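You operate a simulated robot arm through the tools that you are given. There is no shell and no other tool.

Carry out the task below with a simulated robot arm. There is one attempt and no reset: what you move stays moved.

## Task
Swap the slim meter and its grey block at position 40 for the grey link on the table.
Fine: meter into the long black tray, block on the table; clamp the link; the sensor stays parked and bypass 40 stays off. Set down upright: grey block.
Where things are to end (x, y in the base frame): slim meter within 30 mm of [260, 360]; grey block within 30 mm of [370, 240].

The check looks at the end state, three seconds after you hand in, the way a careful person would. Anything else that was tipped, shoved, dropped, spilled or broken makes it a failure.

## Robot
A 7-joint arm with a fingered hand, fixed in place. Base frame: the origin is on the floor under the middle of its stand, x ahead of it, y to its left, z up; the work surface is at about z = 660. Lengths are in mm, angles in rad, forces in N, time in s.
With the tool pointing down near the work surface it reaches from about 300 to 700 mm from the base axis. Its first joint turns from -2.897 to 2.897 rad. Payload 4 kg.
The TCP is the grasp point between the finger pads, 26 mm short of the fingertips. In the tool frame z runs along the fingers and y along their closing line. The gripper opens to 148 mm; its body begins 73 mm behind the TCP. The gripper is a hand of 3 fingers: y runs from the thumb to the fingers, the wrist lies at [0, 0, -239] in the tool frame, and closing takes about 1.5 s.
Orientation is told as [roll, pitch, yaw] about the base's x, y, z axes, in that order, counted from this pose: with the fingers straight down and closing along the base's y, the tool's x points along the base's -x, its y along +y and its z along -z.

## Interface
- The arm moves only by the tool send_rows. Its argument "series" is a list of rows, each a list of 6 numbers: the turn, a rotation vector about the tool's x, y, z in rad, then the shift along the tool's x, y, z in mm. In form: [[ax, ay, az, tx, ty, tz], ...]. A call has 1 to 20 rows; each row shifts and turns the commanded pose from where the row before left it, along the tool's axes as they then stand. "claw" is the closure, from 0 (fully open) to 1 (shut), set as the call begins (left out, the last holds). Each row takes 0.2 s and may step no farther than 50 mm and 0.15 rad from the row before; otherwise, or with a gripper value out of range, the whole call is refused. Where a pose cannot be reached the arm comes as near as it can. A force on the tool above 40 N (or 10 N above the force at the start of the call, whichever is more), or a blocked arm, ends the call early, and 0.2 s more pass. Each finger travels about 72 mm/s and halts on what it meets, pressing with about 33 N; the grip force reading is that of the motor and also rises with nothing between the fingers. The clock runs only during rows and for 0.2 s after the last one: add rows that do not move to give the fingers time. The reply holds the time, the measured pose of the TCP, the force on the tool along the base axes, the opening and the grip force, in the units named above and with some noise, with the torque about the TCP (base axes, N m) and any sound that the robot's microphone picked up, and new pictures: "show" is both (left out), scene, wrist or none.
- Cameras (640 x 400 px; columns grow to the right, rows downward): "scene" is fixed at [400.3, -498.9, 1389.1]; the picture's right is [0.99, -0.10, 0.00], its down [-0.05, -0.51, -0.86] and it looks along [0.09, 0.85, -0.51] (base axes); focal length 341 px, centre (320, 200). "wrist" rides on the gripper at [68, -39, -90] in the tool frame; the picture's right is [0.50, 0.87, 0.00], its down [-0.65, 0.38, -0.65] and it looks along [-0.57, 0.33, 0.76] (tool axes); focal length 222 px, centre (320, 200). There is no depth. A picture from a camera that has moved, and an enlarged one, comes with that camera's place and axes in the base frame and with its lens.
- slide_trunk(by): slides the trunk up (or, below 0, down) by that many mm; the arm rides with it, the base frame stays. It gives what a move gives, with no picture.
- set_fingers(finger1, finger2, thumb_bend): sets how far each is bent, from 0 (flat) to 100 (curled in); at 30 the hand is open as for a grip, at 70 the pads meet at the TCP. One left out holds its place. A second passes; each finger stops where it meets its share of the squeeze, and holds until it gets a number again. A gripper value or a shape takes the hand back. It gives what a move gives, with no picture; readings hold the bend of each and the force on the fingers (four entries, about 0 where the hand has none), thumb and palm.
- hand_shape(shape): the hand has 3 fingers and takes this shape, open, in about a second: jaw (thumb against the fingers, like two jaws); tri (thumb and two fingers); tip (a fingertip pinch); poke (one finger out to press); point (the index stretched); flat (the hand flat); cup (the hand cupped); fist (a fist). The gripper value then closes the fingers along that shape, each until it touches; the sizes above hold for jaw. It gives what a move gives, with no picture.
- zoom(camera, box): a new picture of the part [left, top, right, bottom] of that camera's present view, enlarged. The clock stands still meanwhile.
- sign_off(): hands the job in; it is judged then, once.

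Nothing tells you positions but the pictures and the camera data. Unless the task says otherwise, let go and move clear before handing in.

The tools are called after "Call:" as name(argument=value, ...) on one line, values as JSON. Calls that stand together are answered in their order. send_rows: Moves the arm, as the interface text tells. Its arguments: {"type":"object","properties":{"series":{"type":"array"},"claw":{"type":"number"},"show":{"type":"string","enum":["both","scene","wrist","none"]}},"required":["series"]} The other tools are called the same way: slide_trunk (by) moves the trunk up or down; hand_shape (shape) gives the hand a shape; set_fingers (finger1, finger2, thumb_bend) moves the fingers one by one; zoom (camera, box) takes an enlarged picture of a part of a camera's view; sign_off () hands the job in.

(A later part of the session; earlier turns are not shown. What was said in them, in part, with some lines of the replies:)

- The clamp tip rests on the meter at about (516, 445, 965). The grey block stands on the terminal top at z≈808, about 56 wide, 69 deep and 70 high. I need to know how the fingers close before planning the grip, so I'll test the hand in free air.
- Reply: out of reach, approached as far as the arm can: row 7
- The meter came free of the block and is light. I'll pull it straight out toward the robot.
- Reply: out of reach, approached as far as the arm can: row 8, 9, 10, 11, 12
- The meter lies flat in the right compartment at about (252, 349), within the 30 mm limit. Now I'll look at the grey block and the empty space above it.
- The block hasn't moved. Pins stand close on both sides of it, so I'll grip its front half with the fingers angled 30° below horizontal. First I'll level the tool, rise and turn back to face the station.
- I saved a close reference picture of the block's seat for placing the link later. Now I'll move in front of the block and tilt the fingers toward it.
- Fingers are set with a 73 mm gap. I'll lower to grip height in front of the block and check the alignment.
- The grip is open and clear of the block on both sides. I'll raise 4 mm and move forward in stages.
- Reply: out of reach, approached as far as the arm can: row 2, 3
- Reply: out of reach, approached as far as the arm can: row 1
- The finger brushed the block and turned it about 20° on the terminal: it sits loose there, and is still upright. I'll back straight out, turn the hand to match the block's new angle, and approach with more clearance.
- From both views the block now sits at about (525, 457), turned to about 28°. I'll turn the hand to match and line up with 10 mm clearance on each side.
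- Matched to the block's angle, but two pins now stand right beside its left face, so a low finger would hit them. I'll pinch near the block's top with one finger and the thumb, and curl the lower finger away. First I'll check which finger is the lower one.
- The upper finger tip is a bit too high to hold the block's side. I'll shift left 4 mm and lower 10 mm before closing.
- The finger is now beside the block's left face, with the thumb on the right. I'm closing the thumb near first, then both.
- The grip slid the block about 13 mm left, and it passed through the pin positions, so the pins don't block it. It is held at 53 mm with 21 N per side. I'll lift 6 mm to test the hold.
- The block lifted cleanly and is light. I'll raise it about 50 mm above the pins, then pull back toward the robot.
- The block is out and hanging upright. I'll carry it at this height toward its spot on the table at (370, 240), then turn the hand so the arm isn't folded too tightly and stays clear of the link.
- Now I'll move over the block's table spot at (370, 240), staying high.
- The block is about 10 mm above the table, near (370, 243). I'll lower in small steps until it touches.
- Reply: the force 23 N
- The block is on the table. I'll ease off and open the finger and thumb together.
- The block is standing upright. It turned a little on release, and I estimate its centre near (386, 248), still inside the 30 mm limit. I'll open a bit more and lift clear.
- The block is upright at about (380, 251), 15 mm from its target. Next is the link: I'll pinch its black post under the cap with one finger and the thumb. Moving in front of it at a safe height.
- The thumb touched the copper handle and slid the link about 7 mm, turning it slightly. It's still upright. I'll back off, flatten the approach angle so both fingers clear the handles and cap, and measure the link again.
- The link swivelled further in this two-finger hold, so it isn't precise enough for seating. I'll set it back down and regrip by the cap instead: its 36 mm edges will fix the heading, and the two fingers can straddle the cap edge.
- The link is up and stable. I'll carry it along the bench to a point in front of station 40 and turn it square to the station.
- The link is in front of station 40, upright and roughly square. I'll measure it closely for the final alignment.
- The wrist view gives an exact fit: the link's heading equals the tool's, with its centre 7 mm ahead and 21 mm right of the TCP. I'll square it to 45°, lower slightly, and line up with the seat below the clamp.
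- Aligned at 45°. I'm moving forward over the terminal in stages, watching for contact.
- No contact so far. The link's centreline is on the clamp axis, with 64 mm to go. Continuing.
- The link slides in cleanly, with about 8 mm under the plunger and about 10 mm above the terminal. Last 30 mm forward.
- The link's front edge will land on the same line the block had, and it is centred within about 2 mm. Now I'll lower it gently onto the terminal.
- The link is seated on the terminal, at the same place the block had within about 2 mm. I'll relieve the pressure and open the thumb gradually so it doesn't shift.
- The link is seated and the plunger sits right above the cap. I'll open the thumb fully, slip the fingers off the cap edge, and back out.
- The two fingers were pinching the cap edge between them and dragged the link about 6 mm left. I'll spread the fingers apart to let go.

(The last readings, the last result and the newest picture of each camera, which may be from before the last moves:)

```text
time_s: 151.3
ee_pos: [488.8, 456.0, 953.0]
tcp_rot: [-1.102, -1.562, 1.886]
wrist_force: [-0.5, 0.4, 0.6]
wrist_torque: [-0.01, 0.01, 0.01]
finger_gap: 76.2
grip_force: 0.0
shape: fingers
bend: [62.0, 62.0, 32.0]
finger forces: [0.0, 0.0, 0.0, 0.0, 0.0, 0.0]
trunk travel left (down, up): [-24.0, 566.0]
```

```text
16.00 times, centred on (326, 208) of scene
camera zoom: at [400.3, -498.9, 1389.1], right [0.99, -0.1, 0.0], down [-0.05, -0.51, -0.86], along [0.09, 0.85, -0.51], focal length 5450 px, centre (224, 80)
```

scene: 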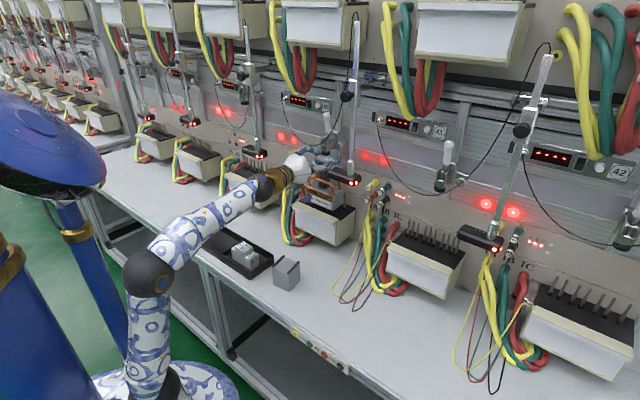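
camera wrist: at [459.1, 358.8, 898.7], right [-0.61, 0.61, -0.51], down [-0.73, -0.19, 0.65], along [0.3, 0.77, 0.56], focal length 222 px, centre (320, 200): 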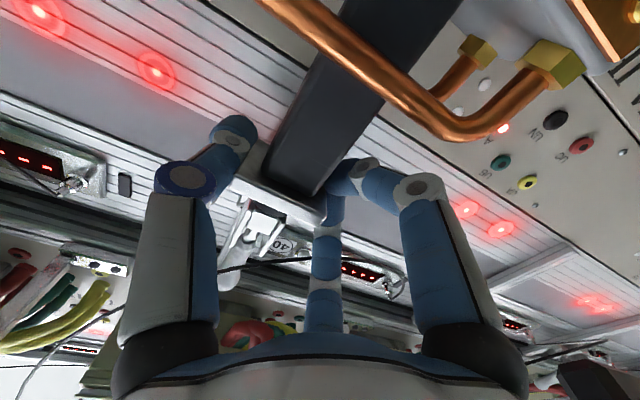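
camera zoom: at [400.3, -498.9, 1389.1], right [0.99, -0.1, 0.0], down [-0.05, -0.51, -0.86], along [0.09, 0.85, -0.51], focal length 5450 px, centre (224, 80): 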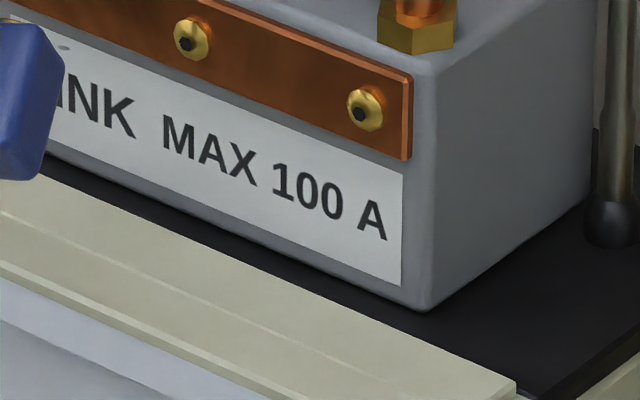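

The link is free and sits square to the terminal, with the plunger about 6 mm behind the cap's centre. I'll back straight out now.

Call:
send_rows(series=[[0, 0, 0, 0, 0, -8], [0, 0, 0, 0, 0, -15], [0, 0, 0, 0, 0, -20], [0, 0, 0, 0, 0, -20], [0, 0, 0, 0, 0, -20], [0, 0, 0, 0, 0, -20], [0, 0, 0, 0, 0, -20]], show="both")

Call:
zoom(camera="scene", box=[290, 130, 370, 220])

Call:
zoom(camera="scene", box=[306, 195, 346, 220])

Call:
zoom(camera="scene", box=[306, 145, 354, 175])

```text
time_s: 152.9
ee_pos: [401.0, 369.8, 953.1]
tcp_rot: [-1.044, -1.561, 1.829]
wrist_force: [-0.1, -0.3, 0.1]
wrist_torque: [0.0, 0.02, 0.0]
finger_gap: 76.1
grip_force: 0.1
shape: fingers
bend: [62.0, 62.0, 32.0]
finger forces: [0.0, 0.0, 0.0, 0.0, 0.1, 0.0]
trunk travel left (down, up): [-24.0, 566.0]
camera wrist: at [365.9, 277.3, 885.7], right [-0.61, 0.61, -0.51], down [-0.73, -0.19, 0.66], along [0.3, 0.77, 0.56], focal length 222 px, centre (320, 200)
```

scene: 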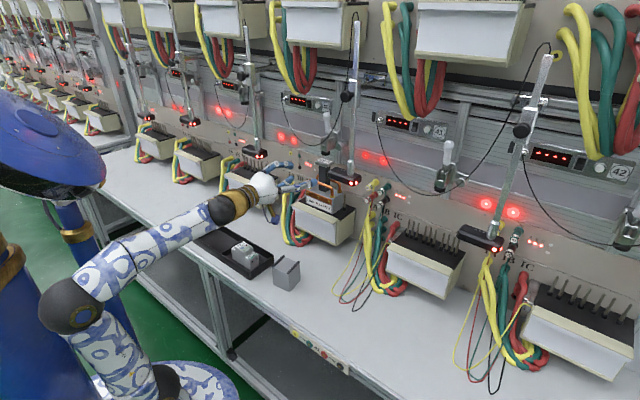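
wrist: 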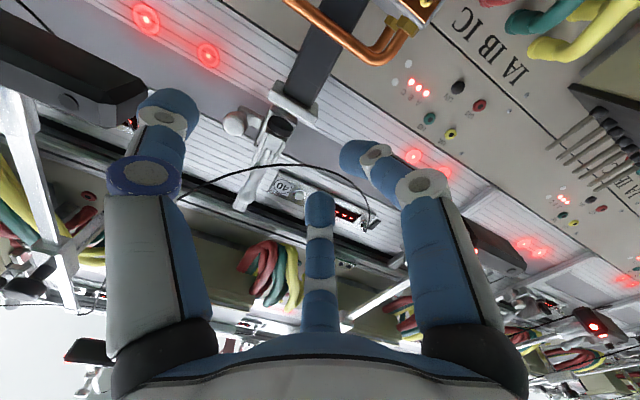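

```text
4.44 times, centred on (330, 175) of scene
camera zoom: at [400.3, -498.9, 1389.1], right [0.99, -0.1, 0.0], down [-0.05, -0.51, -0.86], along [0.09, 0.85, -0.51], focal length 1514 px, centre (276, 311)
```

zoom: 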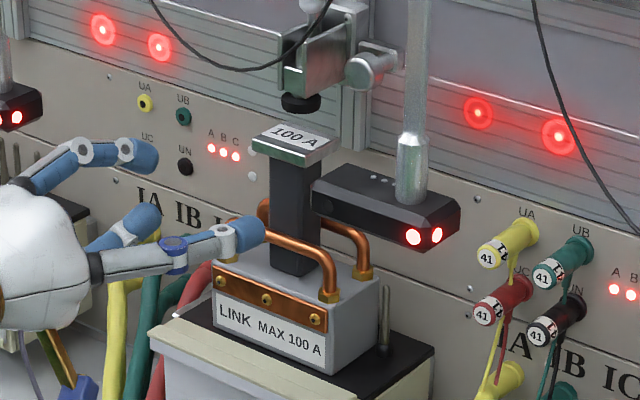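

```text
16.00 times, centred on (326, 208) of scene
camera zoom: at [400.3, -498.9, 1389.1], right [0.99, -0.1, 0.0], down [-0.05, -0.51, -0.86], along [0.09, 0.85, -0.51], focal length 5450 px, centre (224, 80)
```

zoom: 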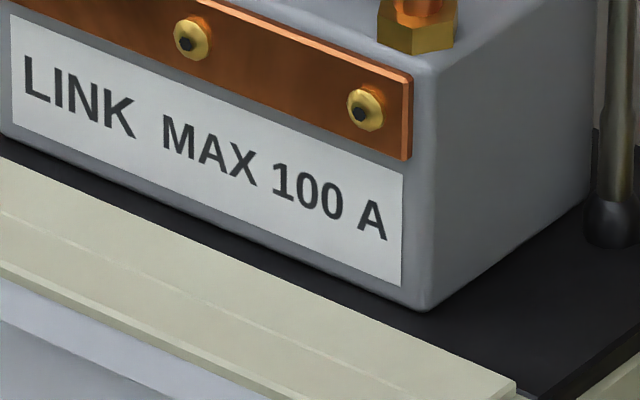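

```text
13.33 times, centred on (330, 160) of scene
camera zoom: at [400.3, -498.9, 1389.1], right [0.99, -0.1, 0.0], down [-0.05, -0.51, -0.86], along [0.09, 0.85, -0.51], focal length 4541 px, centre (187, 733)
```

zoom: 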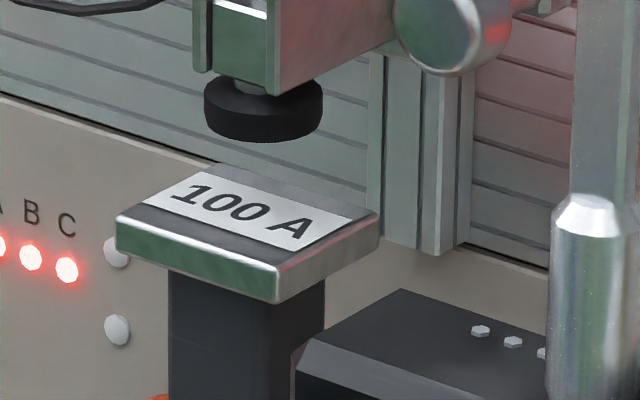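

The link stands upright and square at station 40, within about 3 mm of where the block was. Now for the clamp: I'll use the poke finger angled down, hook it over the top and back of the handle knob, and pull it forward and down.

Call:
hand_shape(shape="poke")

Call:
slide_trunk(by=190)

Call:
send_rows(series=[[0, 0.131, 0, 0, 0, 0], [0, 0.131, 0, 0, 0, 0], [0, 0.131, 0, 0, 0, 0], [0, 0.131, 0, 0, 0, 0], [0, 0, 0, 0, -14, 0], [0, 0, 0, 0, -14, 0]], show="both")

Call:
zoom(camera="scene", box=[270, 90, 366, 160])

```text
time_s: 153.8
ee_pos: [400.1, 369.6, 953.0]
tcp_rot: [-1.11, -1.562, 1.897]
wrist_force: [-0.8, 0.8, 0.5]
wrist_torque: [-0.01, -0.01, -0.01]
finger_gap: 0.0
grip_force: 0.1
shape: poke
bend: [100.0, 100.0, 40.0]
finger forces: [0.1, 0.0, 0.1, 0.1, 0.1, 0.0]
trunk travel left (down, up): [-24.0, 566.0]
```

```text
time_s: 155.9
ee_pos: [402.0, 370.1, 1143.0]
tcp_rot: [-1.11, -1.562, 1.896]
wrist_force: [-0.3, -0.9, 0.2]
wrist_torque: [0.02, -0.01, 0.0]
finger_gap: 0.0
grip_force: 0.0
shape: poke
bend: [100.0, 100.0, 40.0]
finger forces: [0.0, 0.1, 0.0, 0.0, 0.0, 0.1]
trunk travel left (down, up): [-214.0, 376.0]
```

```text
time_s: 157.3
ee_pos: [419.8, 350.7, 1142.4]
tcp_rot: [-0.018, -1.043, 0.799]
wrist_force: [-0.5, 0.4, -1.0]
wrist_torque: [0.01, 0.03, 0.05]
finger_gap: 0.1
grip_force: 0.0
shape: poke
bend: [100.0, 100.0, 40.0]
finger forces: [0.0, 0.0, 0.0, 0.0, 0.1, 0.0]
out of reach, approached as far as the arm can: row 1
trunk travel left (down, up): [-214.0, 376.0]
camera wrist: at [370.2, 243.1, 1130.2], right [-0.79, 0.43, -0.44], down [-0.44, 0.11, 0.89], along [0.43, 0.9, 0.1], focal length 222 px, centre (320, 200)
```

scene: 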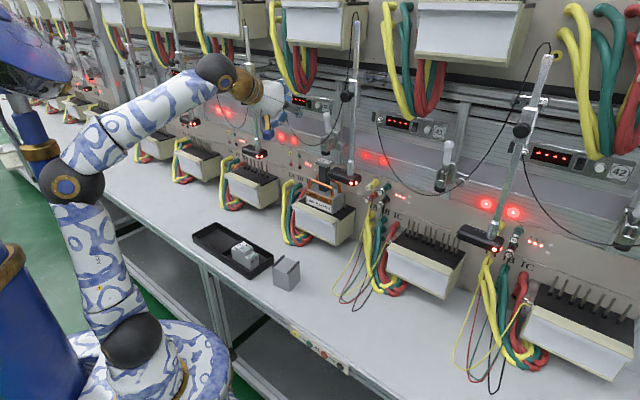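
wrist: 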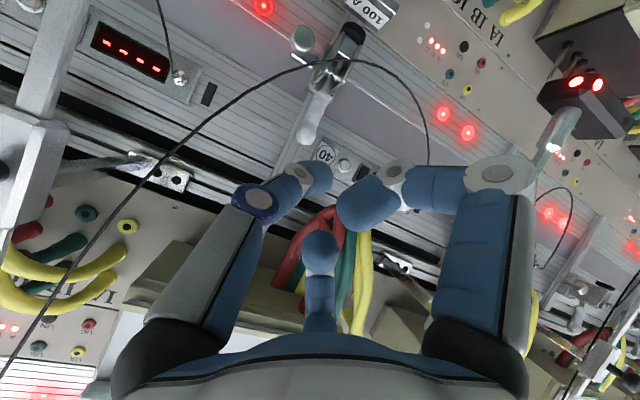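

```text
5.71 times, centred on (318, 125) of scene
camera zoom: at [400.3, -498.9, 1389.1], right [0.99, -0.1, 0.0], down [-0.05, -0.51, -0.86], along [0.09, 0.85, -0.51], focal length 1946 px, centre (331, 629)
```

zoom: 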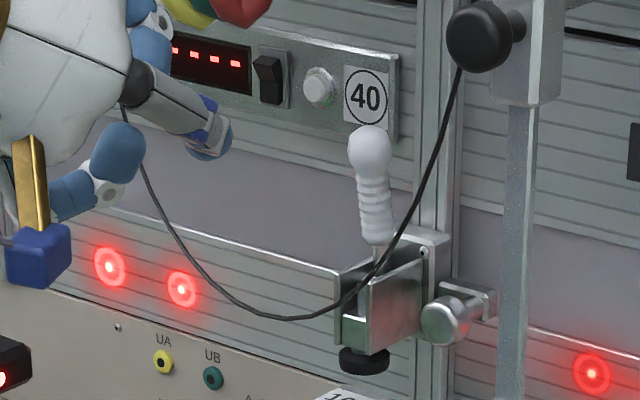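

The knob of the open handle is at about (520, 453, 1095). I'll bring the finger forward over the top of it, well clear of the module's switch on the left.

Call:
send_rows(series=[[0, 0, 0, -13.8, 0.7, 23.6], [0, 0, 0, -13.8, 0.7, 23.6], [0, 0, 0, -13.8, 0.7, 23.6], [0, 0, 0, -13.8, 0.7, 23.6]], show="both")

Call:
zoom(camera="scene", box=[290, 95, 370, 155])

Call:
zoom(camera="wrist", box=[180, 60, 440, 220])

```text
time_s: 158.3
ee_pos: [493.7, 430.1, 1140.4]
tcp_rot: [-0.016, -1.041, 0.798]
wrist_force: [-0.7, 0.6, 0.5]
wrist_torque: [-0.02, 0.0, 0.02]
finger_gap: 0.1
grip_force: 0.1
shape: poke
bend: [100.0, 100.0, 40.0]
finger forces: [0.1, 0.0, 0.1, 0.0, 0.0, 0.0]
trunk travel left (down, up): [-214.0, 376.0]
camera wrist: at [444.3, 321.7, 1128.8], right [-0.79, 0.43, -0.44], down [-0.44, 0.11, 0.89], along [0.43, 0.9, 0.1], focal length 222 px, centre (320, 200)
```

scene: 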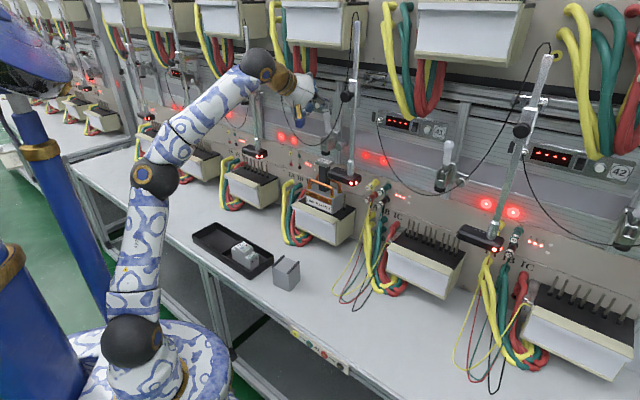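
wrist: 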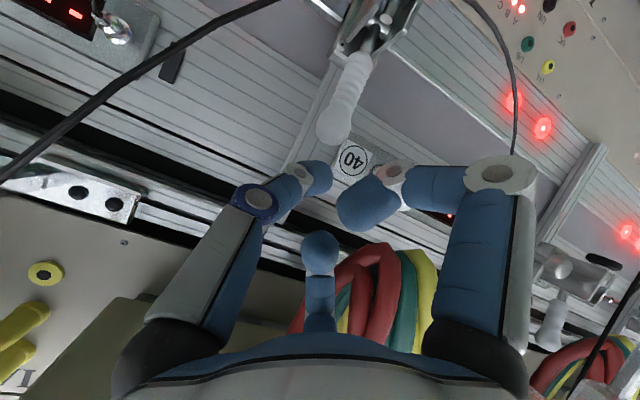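

```text
6.67 times, centred on (330, 125) of scene
camera zoom: at [400.3, -498.9, 1389.1], right [0.99, -0.1, 0.0], down [-0.05, -0.51, -0.86], along [0.09, 0.85, -0.51], focal length 2271 px, centre (253, 700)
```

zoom: 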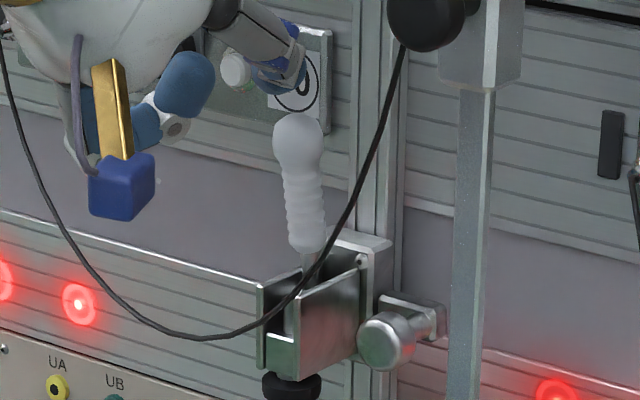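

```text
2.46 times, centred on (310, 140) of wrist
camera zoom: at [444.3, 321.7, 1128.8], right [-0.79, 0.43, -0.44], down [-0.44, 0.11, 0.89], along [0.43, 0.9, 0.1], focal length 547 px, centre (345, 348)
```

zoom: 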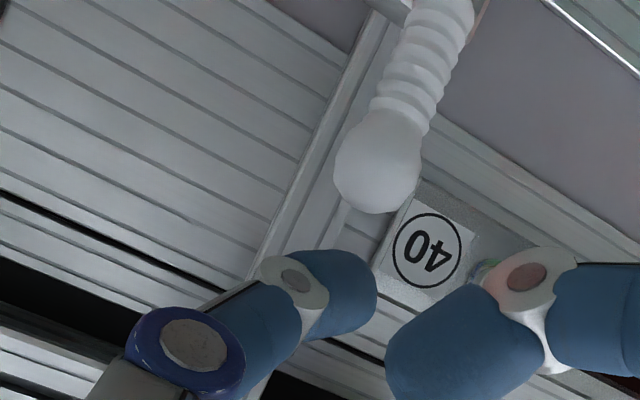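

Call:
send_rows(series=[[0, 0, 0, -5.5, -2.7, 9.5], [0, 0, 0, -5.5, -2.7, 9.5], [0, 0, 0, 0, 0, 0]], show="both")

Call:
zoom(camera="scene", box=[300, 95, 364, 135])

Call:
zoom(camera="wrist", box=[220, 60, 420, 220])

```text
time_s: 159.1
ee_pos: [516.5, 440.7, 1141.2]
tcp_rot: [-0.018, -1.04, 0.799]
wrist_force: [-0.1, 0.8, -0.8]
wrist_torque: [-0.01, -0.01, -0.02]
finger_gap: 0.0
grip_force: 0.1
shape: poke
bend: [100.0, 100.0, 40.0]
finger forces: [0.1, 0.0, 0.1, 0.0, 0.0, 0.0]
trunk travel left (down, up): [-214.0, 376.0]
camera wrist: at [464.9, 333.2, 1129.7], right [-0.79, 0.43, -0.44], down [-0.44, 0.11, 0.89], along [0.43, 0.9, 0.1], focal length 222 px, centre (320, 200)
```

scene: 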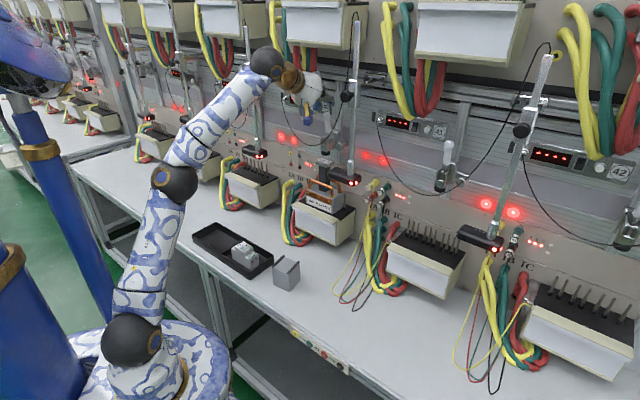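
wrist: 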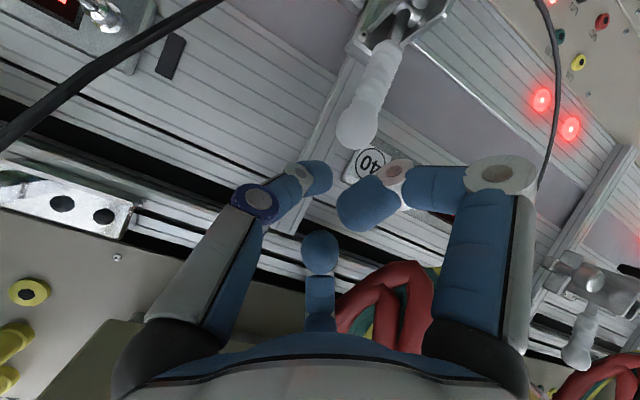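

```text
10.00 times, centred on (332, 115) of scene
camera zoom: at [400.3, -498.9, 1389.1], right [0.99, -0.1, 0.0], down [-0.05, -0.51, -0.86], along [0.09, 0.85, -0.51], focal length 3406 px, centre (200, 1050)
```

zoom: 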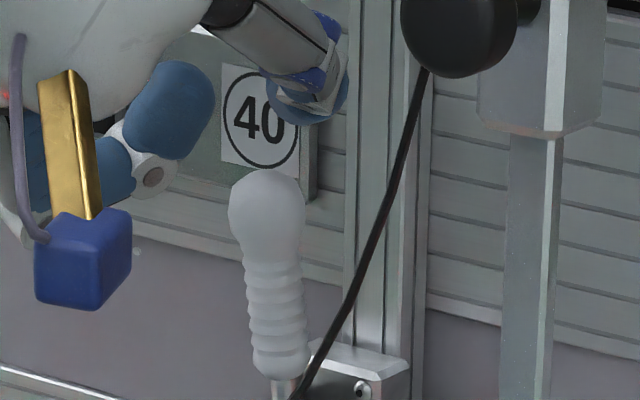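

```text
2.50 times, centred on (320, 140) of wrist
camera zoom: at [464.9, 333.2, 1129.7], right [-0.79, 0.43, -0.44], down [-0.44, 0.11, 0.89], along [0.43, 0.9, 0.1], focal length 555 px, centre (320, 350)
```

zoom: 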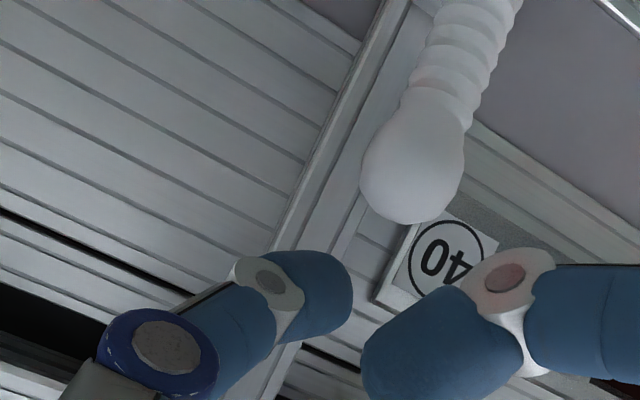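

The fingertip is just behind and above the knob. I'll centre it and lower until it is about to touch.

Call:
send_rows(series=[[0, 0, 0, 5.2, 3, 3], [0, 0, 0, 5.2, 0, 3], [0, 0, 0, 2.6, 0, 1.5], [0, 0, 0, 0, 0, 0]], show="none")

Call:
zoom(camera="scene", box=[300, 95, 364, 135])

Call:
zoom(camera="wrist", box=[220, 60, 420, 220])

```text
time_s: 160.1
ee_pos: [513.9, 443.6, 1127.7]
tcp_rot: [-0.018, -1.043, 0.799]
wrist_force: [0.1, 0.8, -0.1]
wrist_torque: [0.01, -0.02, -0.05]
finger_gap: 0.2
grip_force: 0.0
shape: poke
bend: [100.0, 100.0, 40.0]
finger forces: [0.0, 0.1, 0.1, 0.0, 0.0, 0.0]
trunk travel left (down, up): [-214.0, 376.0]
```

```text
10.00 times, centred on (332, 115) of scene
camera zoom: at [400.3, -498.9, 1389.1], right [0.99, -0.1, 0.0], down [-0.05, -0.51, -0.86], along [0.09, 0.85, -0.51], focal length 3406 px, centre (200, 1050)
```

zoom: 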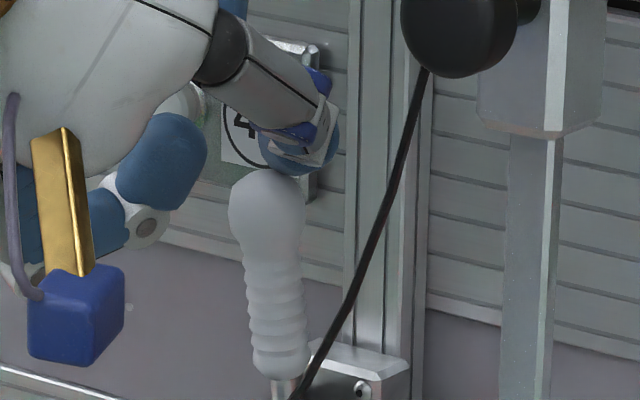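

```text
2.50 times, centred on (320, 140) of wrist
camera zoom: at [463.0, 335.3, 1114.8], right [-0.79, 0.43, -0.44], down [-0.44, 0.11, 0.89], along [0.43, 0.9, 0.1], focal length 555 px, centre (320, 350)
```

zoom: 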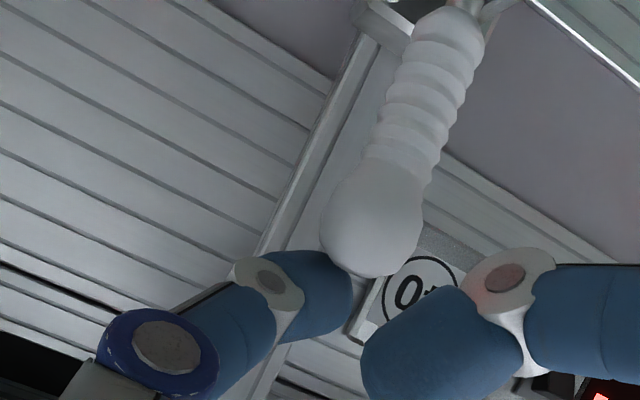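

The fingertip is just over the back of the knob. Now I'll pull the handle forward and down along its arc.

Call:
send_rows(series=[[0, 0, 0, 2.6, 0, 0], [0, 0, 0, 7.1, 0, -5.4], [0, 0, 0, 7.2, 0, -5.4], [0, 0, 0, 9, 0, -4.7], [0, 0, 0, 8.9, 0, -4.6], [0, 0, 0, 0, 0, 0]], show="both")

Call:
zoom(camera="scene", box=[296, 105, 360, 165])

Call:
zoom(camera="wrist", box=[220, 60, 420, 220])

```text
time_s: 161.5
ee_pos: [488.8, 418.6, 1106.4]
tcp_rot: [-0.018, -1.042, 0.801]
wrist_force: [0.3, 0.5, 0.1]
wrist_torque: [0.0, 0.0, -0.01]
finger_gap: 0.0
grip_force: 0.0
shape: poke
bend: [100.0, 100.0, 40.0]
finger forces: [0.0, 0.1, 0.0, 0.0, 0.1, 0.0]
trunk travel left (down, up): [-214.0, 376.0]
camera wrist: at [438.3, 310.8, 1095.2], right [-0.79, 0.43, -0.44], down [-0.44, 0.11, 0.89], along [0.43, 0.9, 0.1], focal length 222 px, centre (320, 200)
```

scene: 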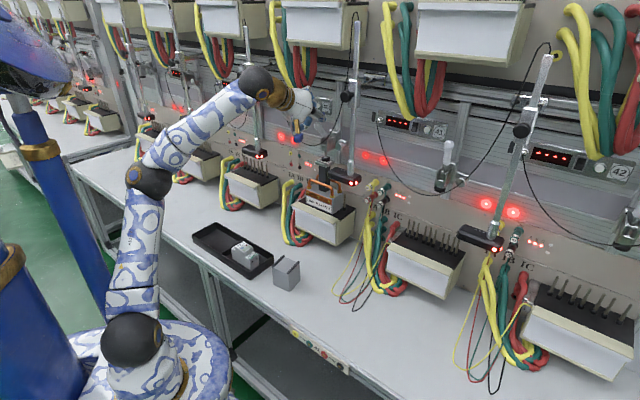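
wrist: 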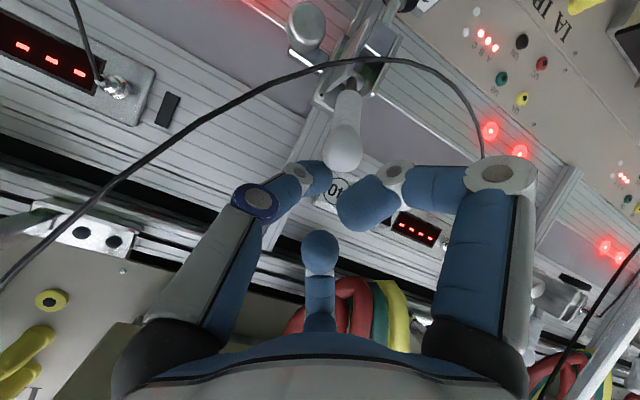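

```text
6.67 times, centred on (328, 135) of scene
camera zoom: at [400.3, -498.9, 1389.1], right [0.99, -0.1, 0.0], down [-0.05, -0.51, -0.86], along [0.09, 0.85, -0.51], focal length 2271 px, centre (267, 633)
```

zoom: 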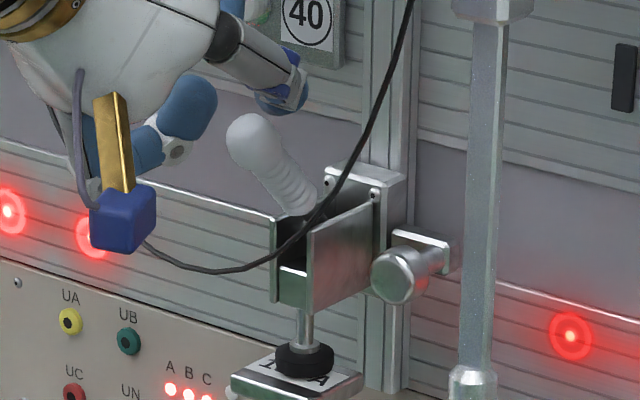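

```text
2.50 times, centred on (320, 140) of wrist
camera zoom: at [438.3, 310.8, 1095.2], right [-0.79, 0.43, -0.44], down [-0.44, 0.11, 0.89], along [0.43, 0.9, 0.1], focal length 555 px, centre (320, 350)
```

zoom: 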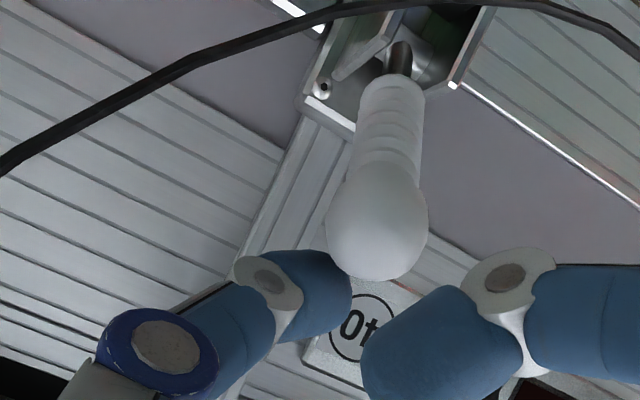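

It's working: the handle is halfway down and the plunger has come down onto the link's cap. Continuing the arc.

Call:
send_rows(series=[[0, 0, 0, 9.8, 0, -3], [0, 0, 0, 9.9, 0, -3], [0, 0, 0, 10.2, 0, -1], [0, 0, 0, 10.3, 0, -0.7], [0, 0, 0, 0, 0, 0]], show="both")

Call:
zoom(camera="scene", box=[296, 105, 360, 175])

Call:
zoom(camera="wrist", box=[220, 60, 420, 220])

```text
time_s: 162.7
ee_pos: [470.8, 399.1, 1076.5]
tcp_rot: [-0.018, -1.045, 0.799]
wrist_force: [0.0, -0.1, 8.4]
wrist_torque: [0.09, -0.1, 0.01]
finger_gap: 0.0
grip_force: 0.0
shape: poke
bend: [100.0, 100.0, 40.0]
finger forces: [0.0, 0.1, 0.0, 0.0, 7.7, 0.1]
trunk travel left (down, up): [-214.0, 376.0]
camera wrist: at [419.4, 291.4, 1064.8], right [-0.79, 0.43, -0.44], down [-0.44, 0.11, 0.89], along [0.43, 0.9, 0.11], focal length 222 px, centre (320, 200)
```

scene: 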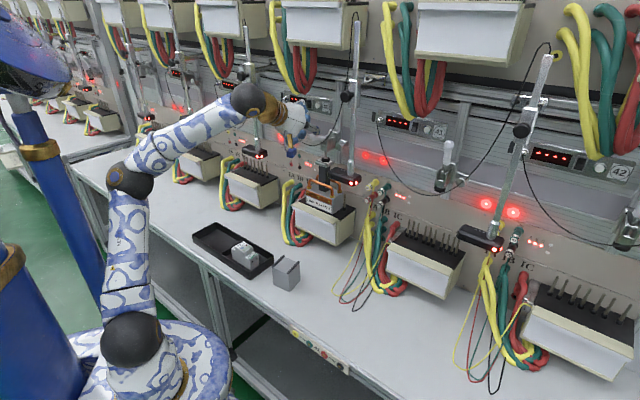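
wrist: 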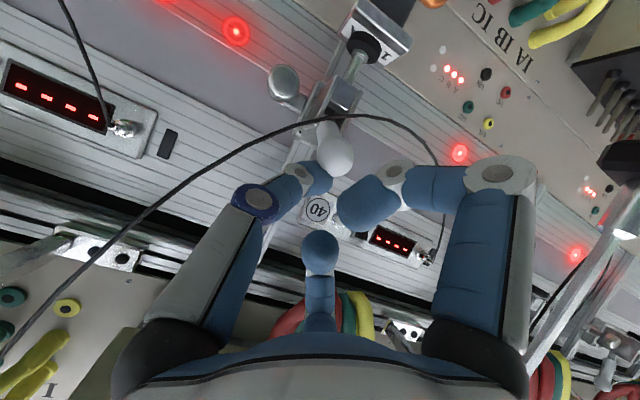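

```text
5.71 times, centred on (328, 140) of scene
camera zoom: at [400.3, -498.9, 1389.1], right [0.99, -0.1, 0.0], down [-0.05, -0.51, -0.86], along [0.09, 0.85, -0.51], focal length 1946 px, centre (274, 543)
```

zoom: 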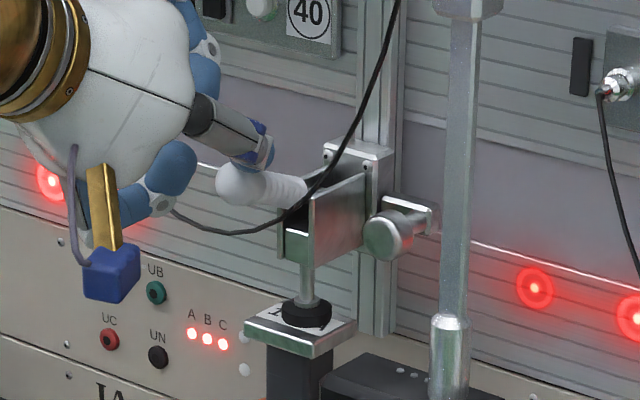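

```text
2.50 times, centred on (320, 140) of wrist
camera zoom: at [419.4, 291.4, 1064.8], right [-0.79, 0.43, -0.44], down [-0.44, 0.11, 0.89], along [0.43, 0.9, 0.11], focal length 555 px, centre (320, 350)
```

zoom: 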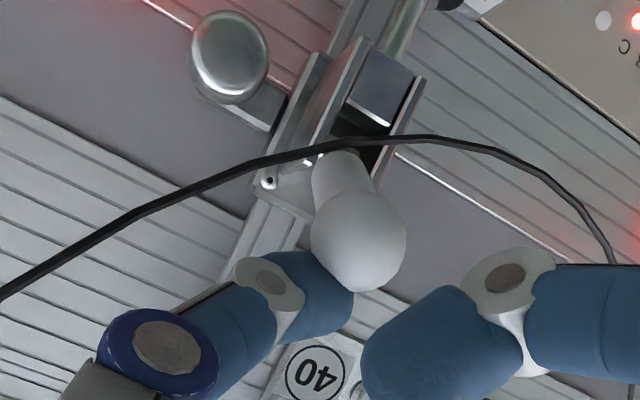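

The handle is at about 20° and the force is rising to 8 N as the plunger presses the cap. I'll continue in small steps toward the closed position.

Call:
send_rows(series=[[0, 0, 0, 4, 0, 0.7], [0, 0, 0, 4, 0, 0.7], [0, 0, 0, 0, 0, 0]], show="none")

Call:
send_rows(series=[[0, 0, 0, 4, 0, 0.8], [0, 0, 0, 0, 0, 0]], show="none")

Call:
zoom(camera="scene", box=[296, 115, 360, 175])

```text
time_s: 163.5
ee_pos: [468.0, 396.7, 1069.4]
tcp_rot: [-0.015, -1.042, 0.798]
wrist_force: [-0.3, -2.2, 6.2]
wrist_torque: [0.04, -0.05, -0.04]
finger_gap: 0.0
grip_force: 0.1
shape: poke
bend: [100.0, 100.0, 40.0]
finger forces: [0.0, 0.1, 0.0, 0.1, 5.2, 0.1]
trunk travel left (down, up): [-214.0, 376.0]
```

```text
time_s: 164.1
ee_pos: [467.0, 396.0, 1065.4]
tcp_rot: [-0.016, -1.043, 0.797]
wrist_force: [-0.6, -1.1, 3.1]
wrist_torque: [0.02, -0.02, -0.02]
finger_gap: 0.0
grip_force: 0.0
shape: poke
bend: [100.0, 100.0, 40.0]
finger forces: [0.0, 0.0, 0.0, 0.0, 2.7, 0.1]
trunk travel left (down, up): [-214.0, 376.0]
```

```text
6.67 times, centred on (328, 145) of scene
camera zoom: at [400.3, -498.9, 1389.1], right [0.99, -0.1, 0.0], down [-0.05, -0.51, -0.86], along [0.09, 0.85, -0.51], focal length 2271 px, centre (267, 567)
```

zoom: 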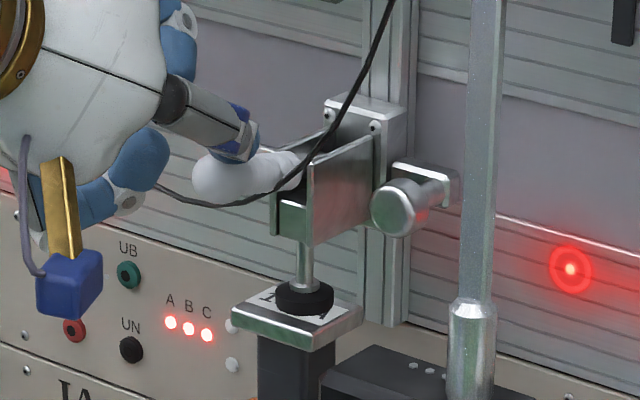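

The force is dropping, so the toggle is passing over. The knob still needs to go down about 11 mm to reach its original closed height.

Call:
send_rows(series=[[0, 0, 0, 3.5, 0, 1.2], [0, 0, 0, 3.5, 0, 1.5], [0, 0, 0, 0, 0, 0]], show="none")

Call:
send_rows(series=[[0, 0, 0, 3, 0, 1.5], [0, 0, 0, 0, 0, 0]], show="none")

Call:
zoom(camera="scene", box=[296, 115, 360, 175])

Call:
zoom(camera="wrist", box=[220, 40, 420, 200])

```text
time_s: 164.9
ee_pos: [466.9, 395.8, 1057.4]
tcp_rot: [-0.016, -1.043, 0.8]
wrist_force: [-0.1, -0.2, 0.3]
wrist_torque: [0.02, -0.01, 0.02]
finger_gap: 0.0
grip_force: 0.0
shape: poke
bend: [100.0, 100.0, 40.0]
finger forces: [0.0, 0.0, 0.1, 0.0, 0.0, 0.0]
trunk travel left (down, up): [-214.0, 376.0]
```

```text
time_s: 165.5
ee_pos: [465.8, 393.7, 1055.1]
tcp_rot: [-0.016, -1.043, 0.801]
wrist_force: [0.5, 0.9, 6.8]
wrist_torque: [0.06, -0.09, -0.03]
finger_gap: 0.0
grip_force: 0.0
shape: poke
bend: [100.0, 100.0, 40.0]
finger forces: [0.0, 0.0, 0.0, 0.0, 6.4, 0.0]
trunk travel left (down, up): [-214.0, 376.0]
```

```text
6.67 times, centred on (328, 145) of scene
camera zoom: at [400.3, -498.9, 1389.1], right [0.99, -0.1, 0.0], down [-0.05, -0.51, -0.86], along [0.09, 0.85, -0.51], focal length 2271 px, centre (267, 567)
```

zoom: 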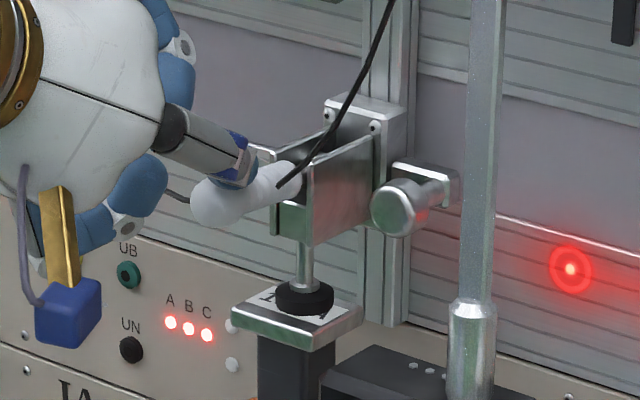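

```text
2.50 times, centred on (320, 120) of wrist
camera zoom: at [415.1, 286.9, 1042.6], right [-0.79, 0.43, -0.44], down [-0.44, 0.11, 0.89], along [0.43, 0.9, 0.11], focal length 555 px, centre (320, 400)
```

zoom: 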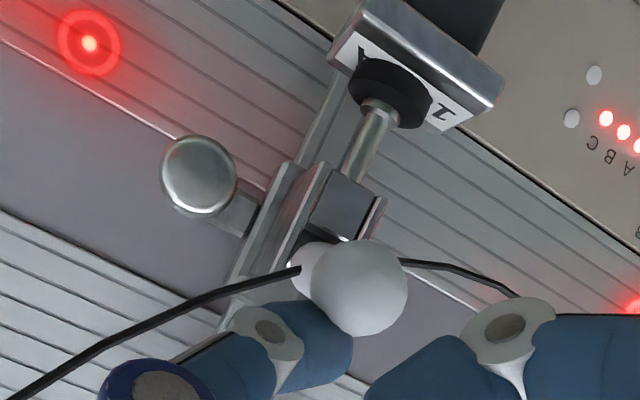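

The handle has snapped to its original closed position and the plunger is pressing on the link's cap. I'll lift off and back away carefully.

Call:
send_rows(series=[[0, 0, 0, -5, 0, -3], [0, 0, 0, -8, 0, -5], [0, 0, 0, -8.7, 0, -5], [0, 0, 0, 10, 0, -17.3], [0, 0, 0, 12.5, 0, -21.6], [0, 0, 0, 12.5, 0, -21.6], [0, 0, 0, 12.5, 0, -21.6], [0, 0, 0, 12.5, 0, -21.6]], show="both")

Call:
zoom(camera="scene", box=[290, 120, 370, 220])

Call:
zoom(camera="scene", box=[300, 140, 364, 180])

Call:
zoom(camera="scene", box=[275, 85, 355, 135])

Call:
zoom(camera="scene", box=[180, 210, 320, 300])

```text
time_s: 166.9
ee_pos: [485.3, 266.0, 1080.2]
tcp_rot: [-0.019, -1.04, 0.592]
wrist_force: [0.1, 0.6, -0.7]
wrist_torque: [0.0, -0.03, -0.04]
finger_gap: 0.0
grip_force: 0.1
shape: poke
bend: [100.0, 100.0, 40.0]
finger forces: [0.1, 0.0, 0.0, 0.0, 0.0, 0.0]
trunk travel left (down, up): [-214.0, 376.0]
stopped in row 7: the arm was blocked; the commanded pose is now the measured one
camera wrist: at [412.4, 172.4, 1067.6], right [-0.68, 0.59, -0.44], down [-0.41, 0.2, 0.89], along [0.61, 0.78, 0.1], focal length 222 px, centre (320, 200)
```

scene: 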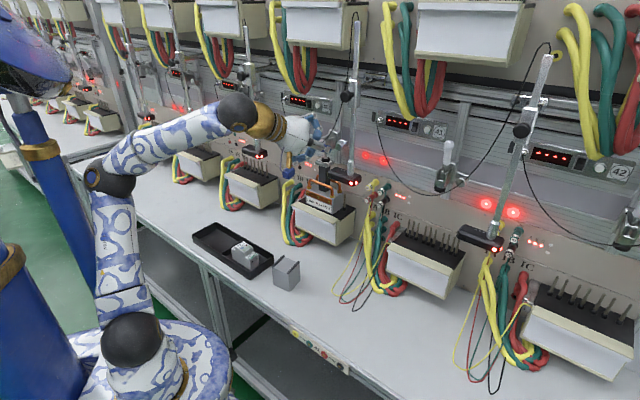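
wrist: 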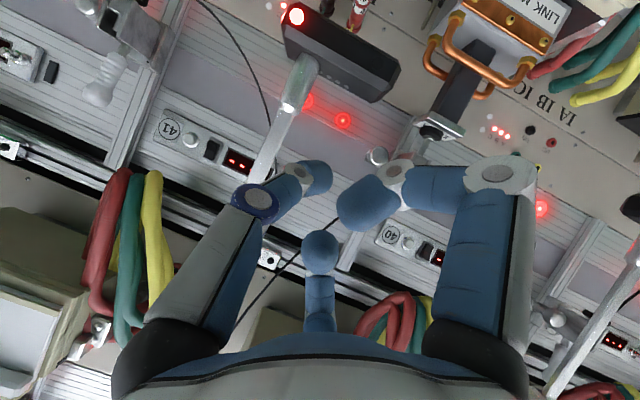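

```text
4.00 times, centred on (330, 170) of scene
camera zoom: at [400.3, -498.9, 1389.1], right [0.99, -0.1, 0.0], down [-0.05, -0.51, -0.86], along [0.09, 0.85, -0.51], focal length 1362 px, centre (280, 320)
```

zoom: 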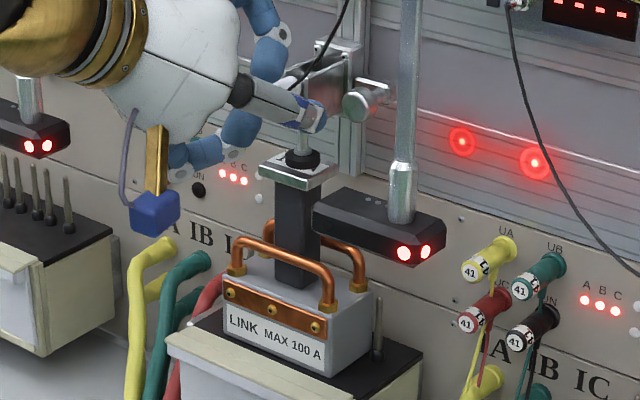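

```text
10.00 times, centred on (332, 160) of scene
camera zoom: at [400.3, -498.9, 1389.1], right [0.99, -0.1, 0.0], down [-0.05, -0.51, -0.86], along [0.09, 0.85, -0.51], focal length 3406 px, centre (200, 600)
```

zoom: 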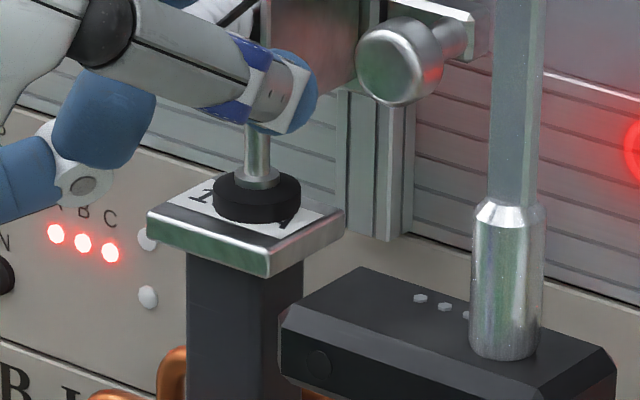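

```text
8.00 times, centred on (315, 110) of scene
camera zoom: at [400.3, -498.9, 1389.1], right [0.99, -0.1, 0.0], down [-0.05, -0.51, -0.86], along [0.09, 0.85, -0.51], focal length 2725 px, centre (360, 920)
```

zoom: 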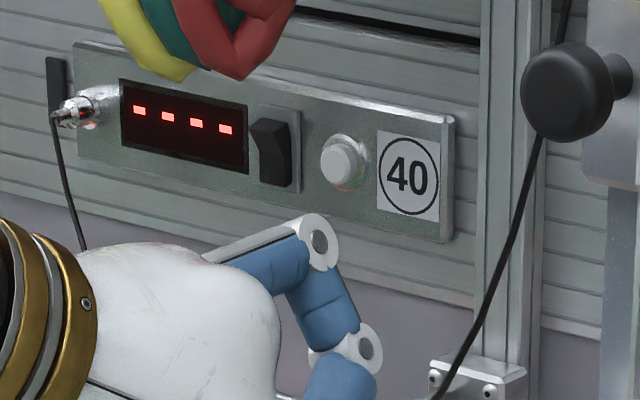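

```text
4.44 times, centred on (250, 255) of scene
camera zoom: at [400.3, -498.9, 1389.1], right [0.99, -0.1, 0.0], down [-0.05, -0.51, -0.86], along [0.09, 0.85, -0.51], focal length 1514 px, centre (631, -44)
```

zoom: 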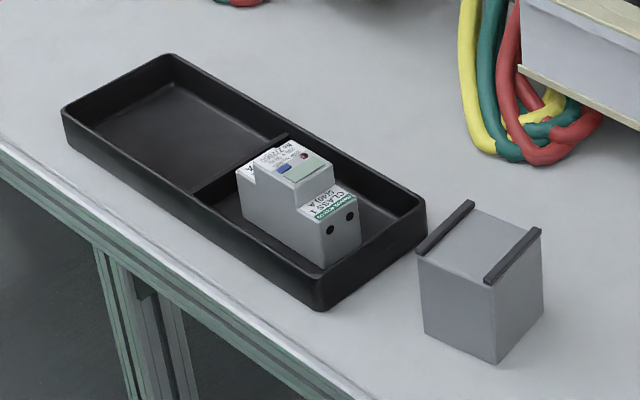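

The clamp is closed and the bypass rocker, sensor, meter and block all look right. The arm reports it was blocked while retreating and drifted to the right, so I need to see what it met before moving further.

Call:
zoom(camera="scene", box=[260, 60, 400, 160])

Call:
zoom(camera="scene", box=[0, 60, 240, 400])

Call:
zoom(camera="wrist", box=[240, 60, 480, 260])

```text
4.00 times, centred on (330, 110) of scene
camera zoom: at [400.3, -498.9, 1389.1], right [0.99, -0.1, 0.0], down [-0.05, -0.51, -0.86], along [0.09, 0.85, -0.51], focal length 1362 px, centre (280, 560)
```

zoom: 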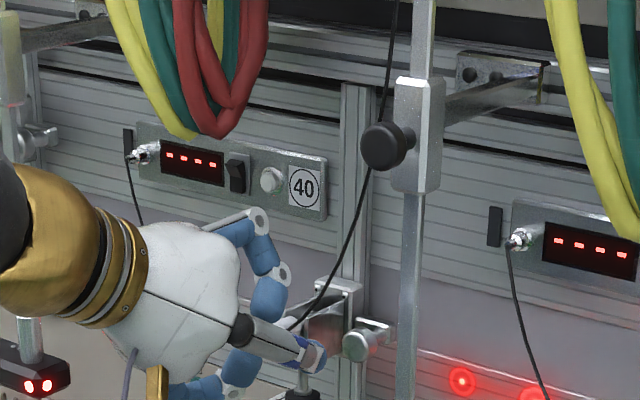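

```text
1.18 times, centred on (120, 230) of scene
camera zoom: at [400.3, -498.9, 1389.1], right [0.99, -0.1, 0.0], down [-0.05, -0.51, -0.86], along [0.09, 0.85, -0.51], focal length 401 px, centre (555, 165)
```

zoom: 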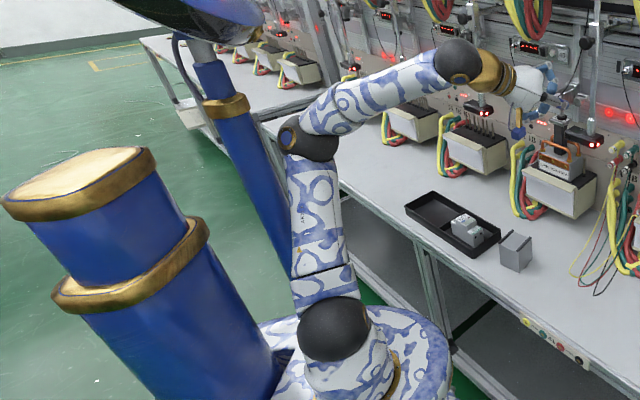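

```text
2.00 times, centred on (360, 160) of wrist
camera zoom: at [412.4, 172.4, 1067.6], right [-0.68, 0.59, -0.44], down [-0.41, 0.2, 0.89], along [0.61, 0.78, 0.1], focal length 444 px, centre (240, 280)
```

zoom: 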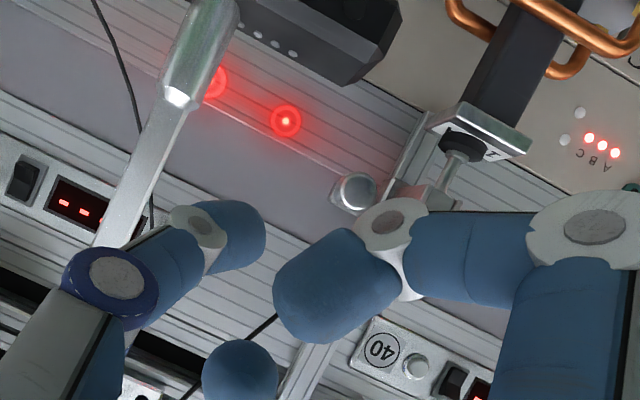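

The elbow seems to have met the robot's own blue column while folding back, and nothing on the bench was touched. I'll raise with the trunk instead, which keeps the arm posture, to clear the view.

Call:
slide_trunk(by=100)

Call:
send_rows(series=[[0, 0, 0, 0, 0, 0]], show="both")

Call:
zoom(camera="scene", box=[296, 130, 360, 170])

Call:
zoom(camera="scene", box=[290, 130, 370, 220])

```text
time_s: 168.2
ee_pos: [484.1, 266.5, 1178.7]
tcp_rot: [-0.022, -1.043, 0.593]
wrist_force: [-0.4, 0.1, -0.6]
wrist_torque: [0.01, 0.0, 0.01]
finger_gap: 0.0
grip_force: 0.1
shape: poke
bend: [100.0, 100.0, 40.0]
finger forces: [0.0, 0.0, 0.1, 0.0, 0.0, 0.0]
trunk travel left (down, up): [-314.0, 276.0]
```

```text
time_s: 168.6
ee_pos: [484.7, 266.6, 1179.9]
tcp_rot: [-0.023, -1.042, 0.591]
wrist_force: [0.2, -0.9, -0.1]
wrist_torque: [-0.02, -0.03, 0.0]
finger_gap: 0.0
grip_force: 0.2
shape: poke
bend: [100.0, 100.0, 40.0]
finger forces: [0.0, 0.0, 0.0, 0.0, 0.0, 0.1]
trunk travel left (down, up): [-314.0, 276.0]
camera wrist: at [412.1, 172.2, 1168.0], right [-0.68, 0.59, -0.44], down [-0.41, 0.2, 0.89], along [0.61, 0.78, 0.1], focal length 222 px, centre (320, 200)
```

scene: 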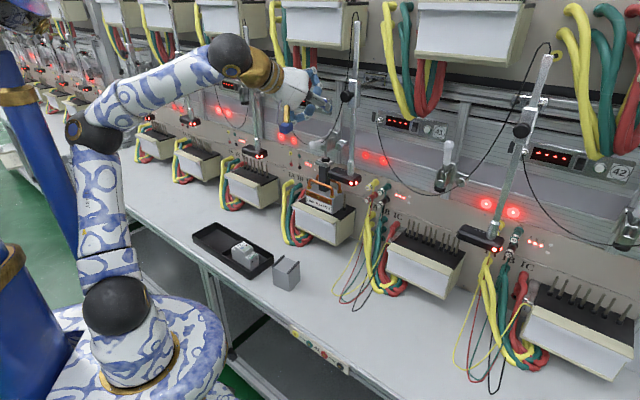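
wrist: 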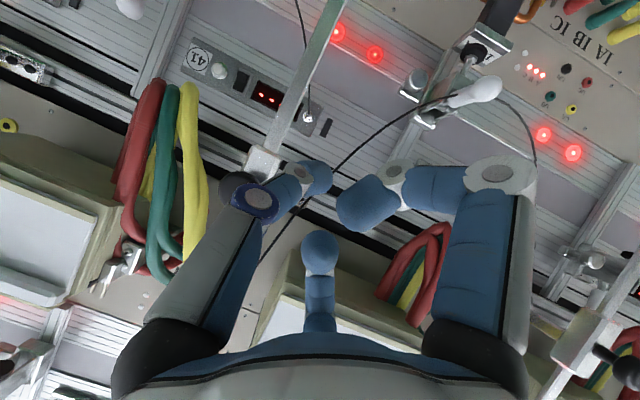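

```text
10.00 times, centred on (328, 150) of scene
camera zoom: at [400.3, -498.9, 1389.1], right [0.99, -0.1, 0.0], down [-0.05, -0.51, -0.86], along [0.09, 0.85, -0.51], focal length 3406 px, centre (240, 700)
```

zoom: 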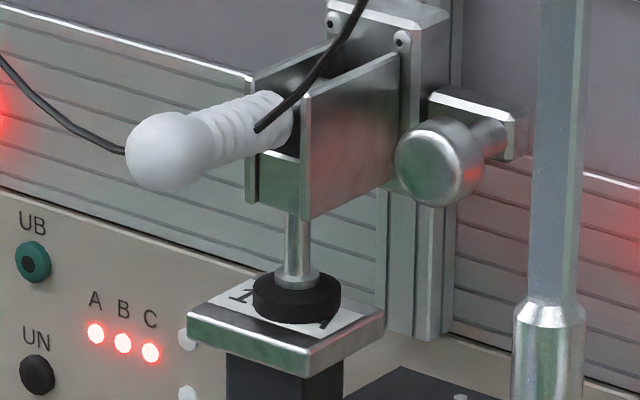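

```text
4.44 times, centred on (330, 175) of scene
camera zoom: at [400.3, -498.9, 1389.1], right [0.99, -0.1, 0.0], down [-0.05, -0.51, -0.86], along [0.09, 0.85, -0.51], focal length 1514 px, centre (276, 311)
```

zoom: 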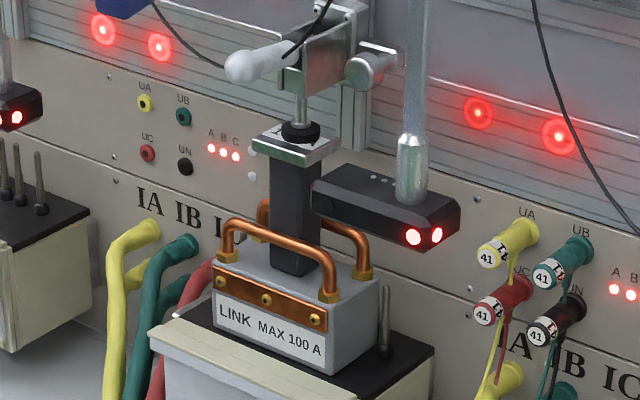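

The clamp is closed on the upright link, the sensor is unmoved at the same pixel, and the hand is clear. A last check of the tray, block and bypass switch before handing in.

Call:
zoom(camera="scene", box=[190, 210, 318, 300])

Call:
zoom(camera="scene", box=[275, 85, 355, 135])

Call:
zoom(camera="scene", box=[306, 195, 346, 220])

```text
4.44 times, centred on (254, 255) of scene
camera zoom: at [400.3, -498.9, 1389.1], right [0.99, -0.1, 0.0], down [-0.05, -0.51, -0.86], along [0.09, 0.85, -0.51], focal length 1514 px, centre (613, -44)
```

zoom: 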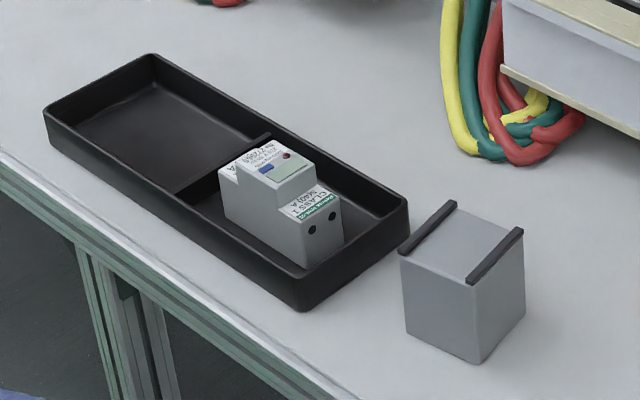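

```text
8.00 times, centred on (315, 110) of scene
camera zoom: at [400.3, -498.9, 1389.1], right [0.99, -0.1, 0.0], down [-0.05, -0.51, -0.86], along [0.09, 0.85, -0.51], focal length 2725 px, centre (360, 920)
```

zoom: 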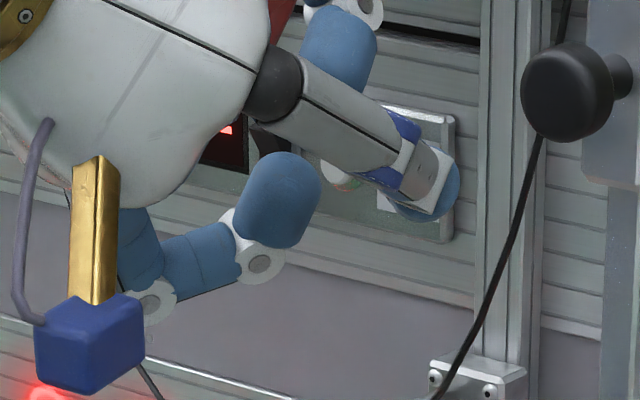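

```text
16.00 times, centred on (326, 208) of scene
camera zoom: at [400.3, -498.9, 1389.1], right [0.99, -0.1, 0.0], down [-0.05, -0.51, -0.86], along [0.09, 0.85, -0.51], focal length 5450 px, centre (224, 80)
```

zoom: 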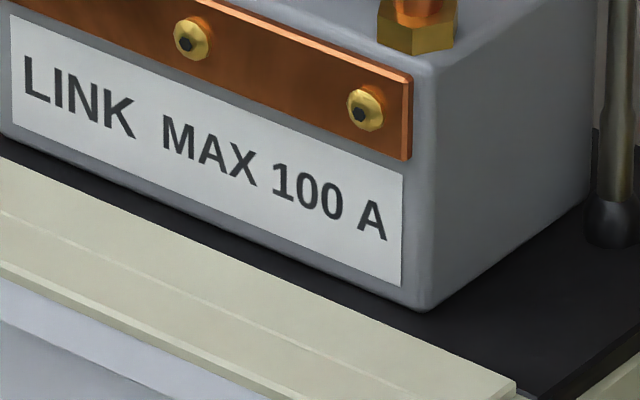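

Everything checks out. The meter lies in the tray's right compartment and the block stands upright near (380, 251). The link is seated at 40 with the clamp closed on it, the sensor and tray are unmoved, and I never touched the bypass switch. The hand is clear, so I'm handing in.

Call:
sign_off()

```text
The job is handed in.
```

The swap at position 40 is done and handed in: the slim meter is in the tray, the grey block is on the table, and the link is clamped. Positions are my estimates from the camera views.

| Item | Where it ended | Off target |
|---|---|---|
| Slim meter | Lying on its back in the tray's right compartment, about [252, 349] | about 14 mm |
| Grey block | Upright on the table, about [380, 251] | about 15 mm |
| Grey link | Upright on the position 40 terminal, within about 3 mm of where the block had been | no target given |

- **Clamp:** its handle is back in its original closed position and the plunger presses on the link's cap, about 6 mm behind the cap's centre.
- **Sensor and bypass:** the sensor is at the same spot in the picture as at the start. I never touched the bypass 40 switch.

Three things went off plan along the way, without leaving anything tipped or out of place:
- **Block:** it was loose on the terminal. A finger turned it about 20° and pushed it back before I gripped it.
- **Link:** my first grip turned it on the table, so I set it down and regripped it by the cap.
- **Arm:** on the final retreat it was blocked and swung to the right, probably because the elbow met the robot's own column. The hand stopped clear of the bench.
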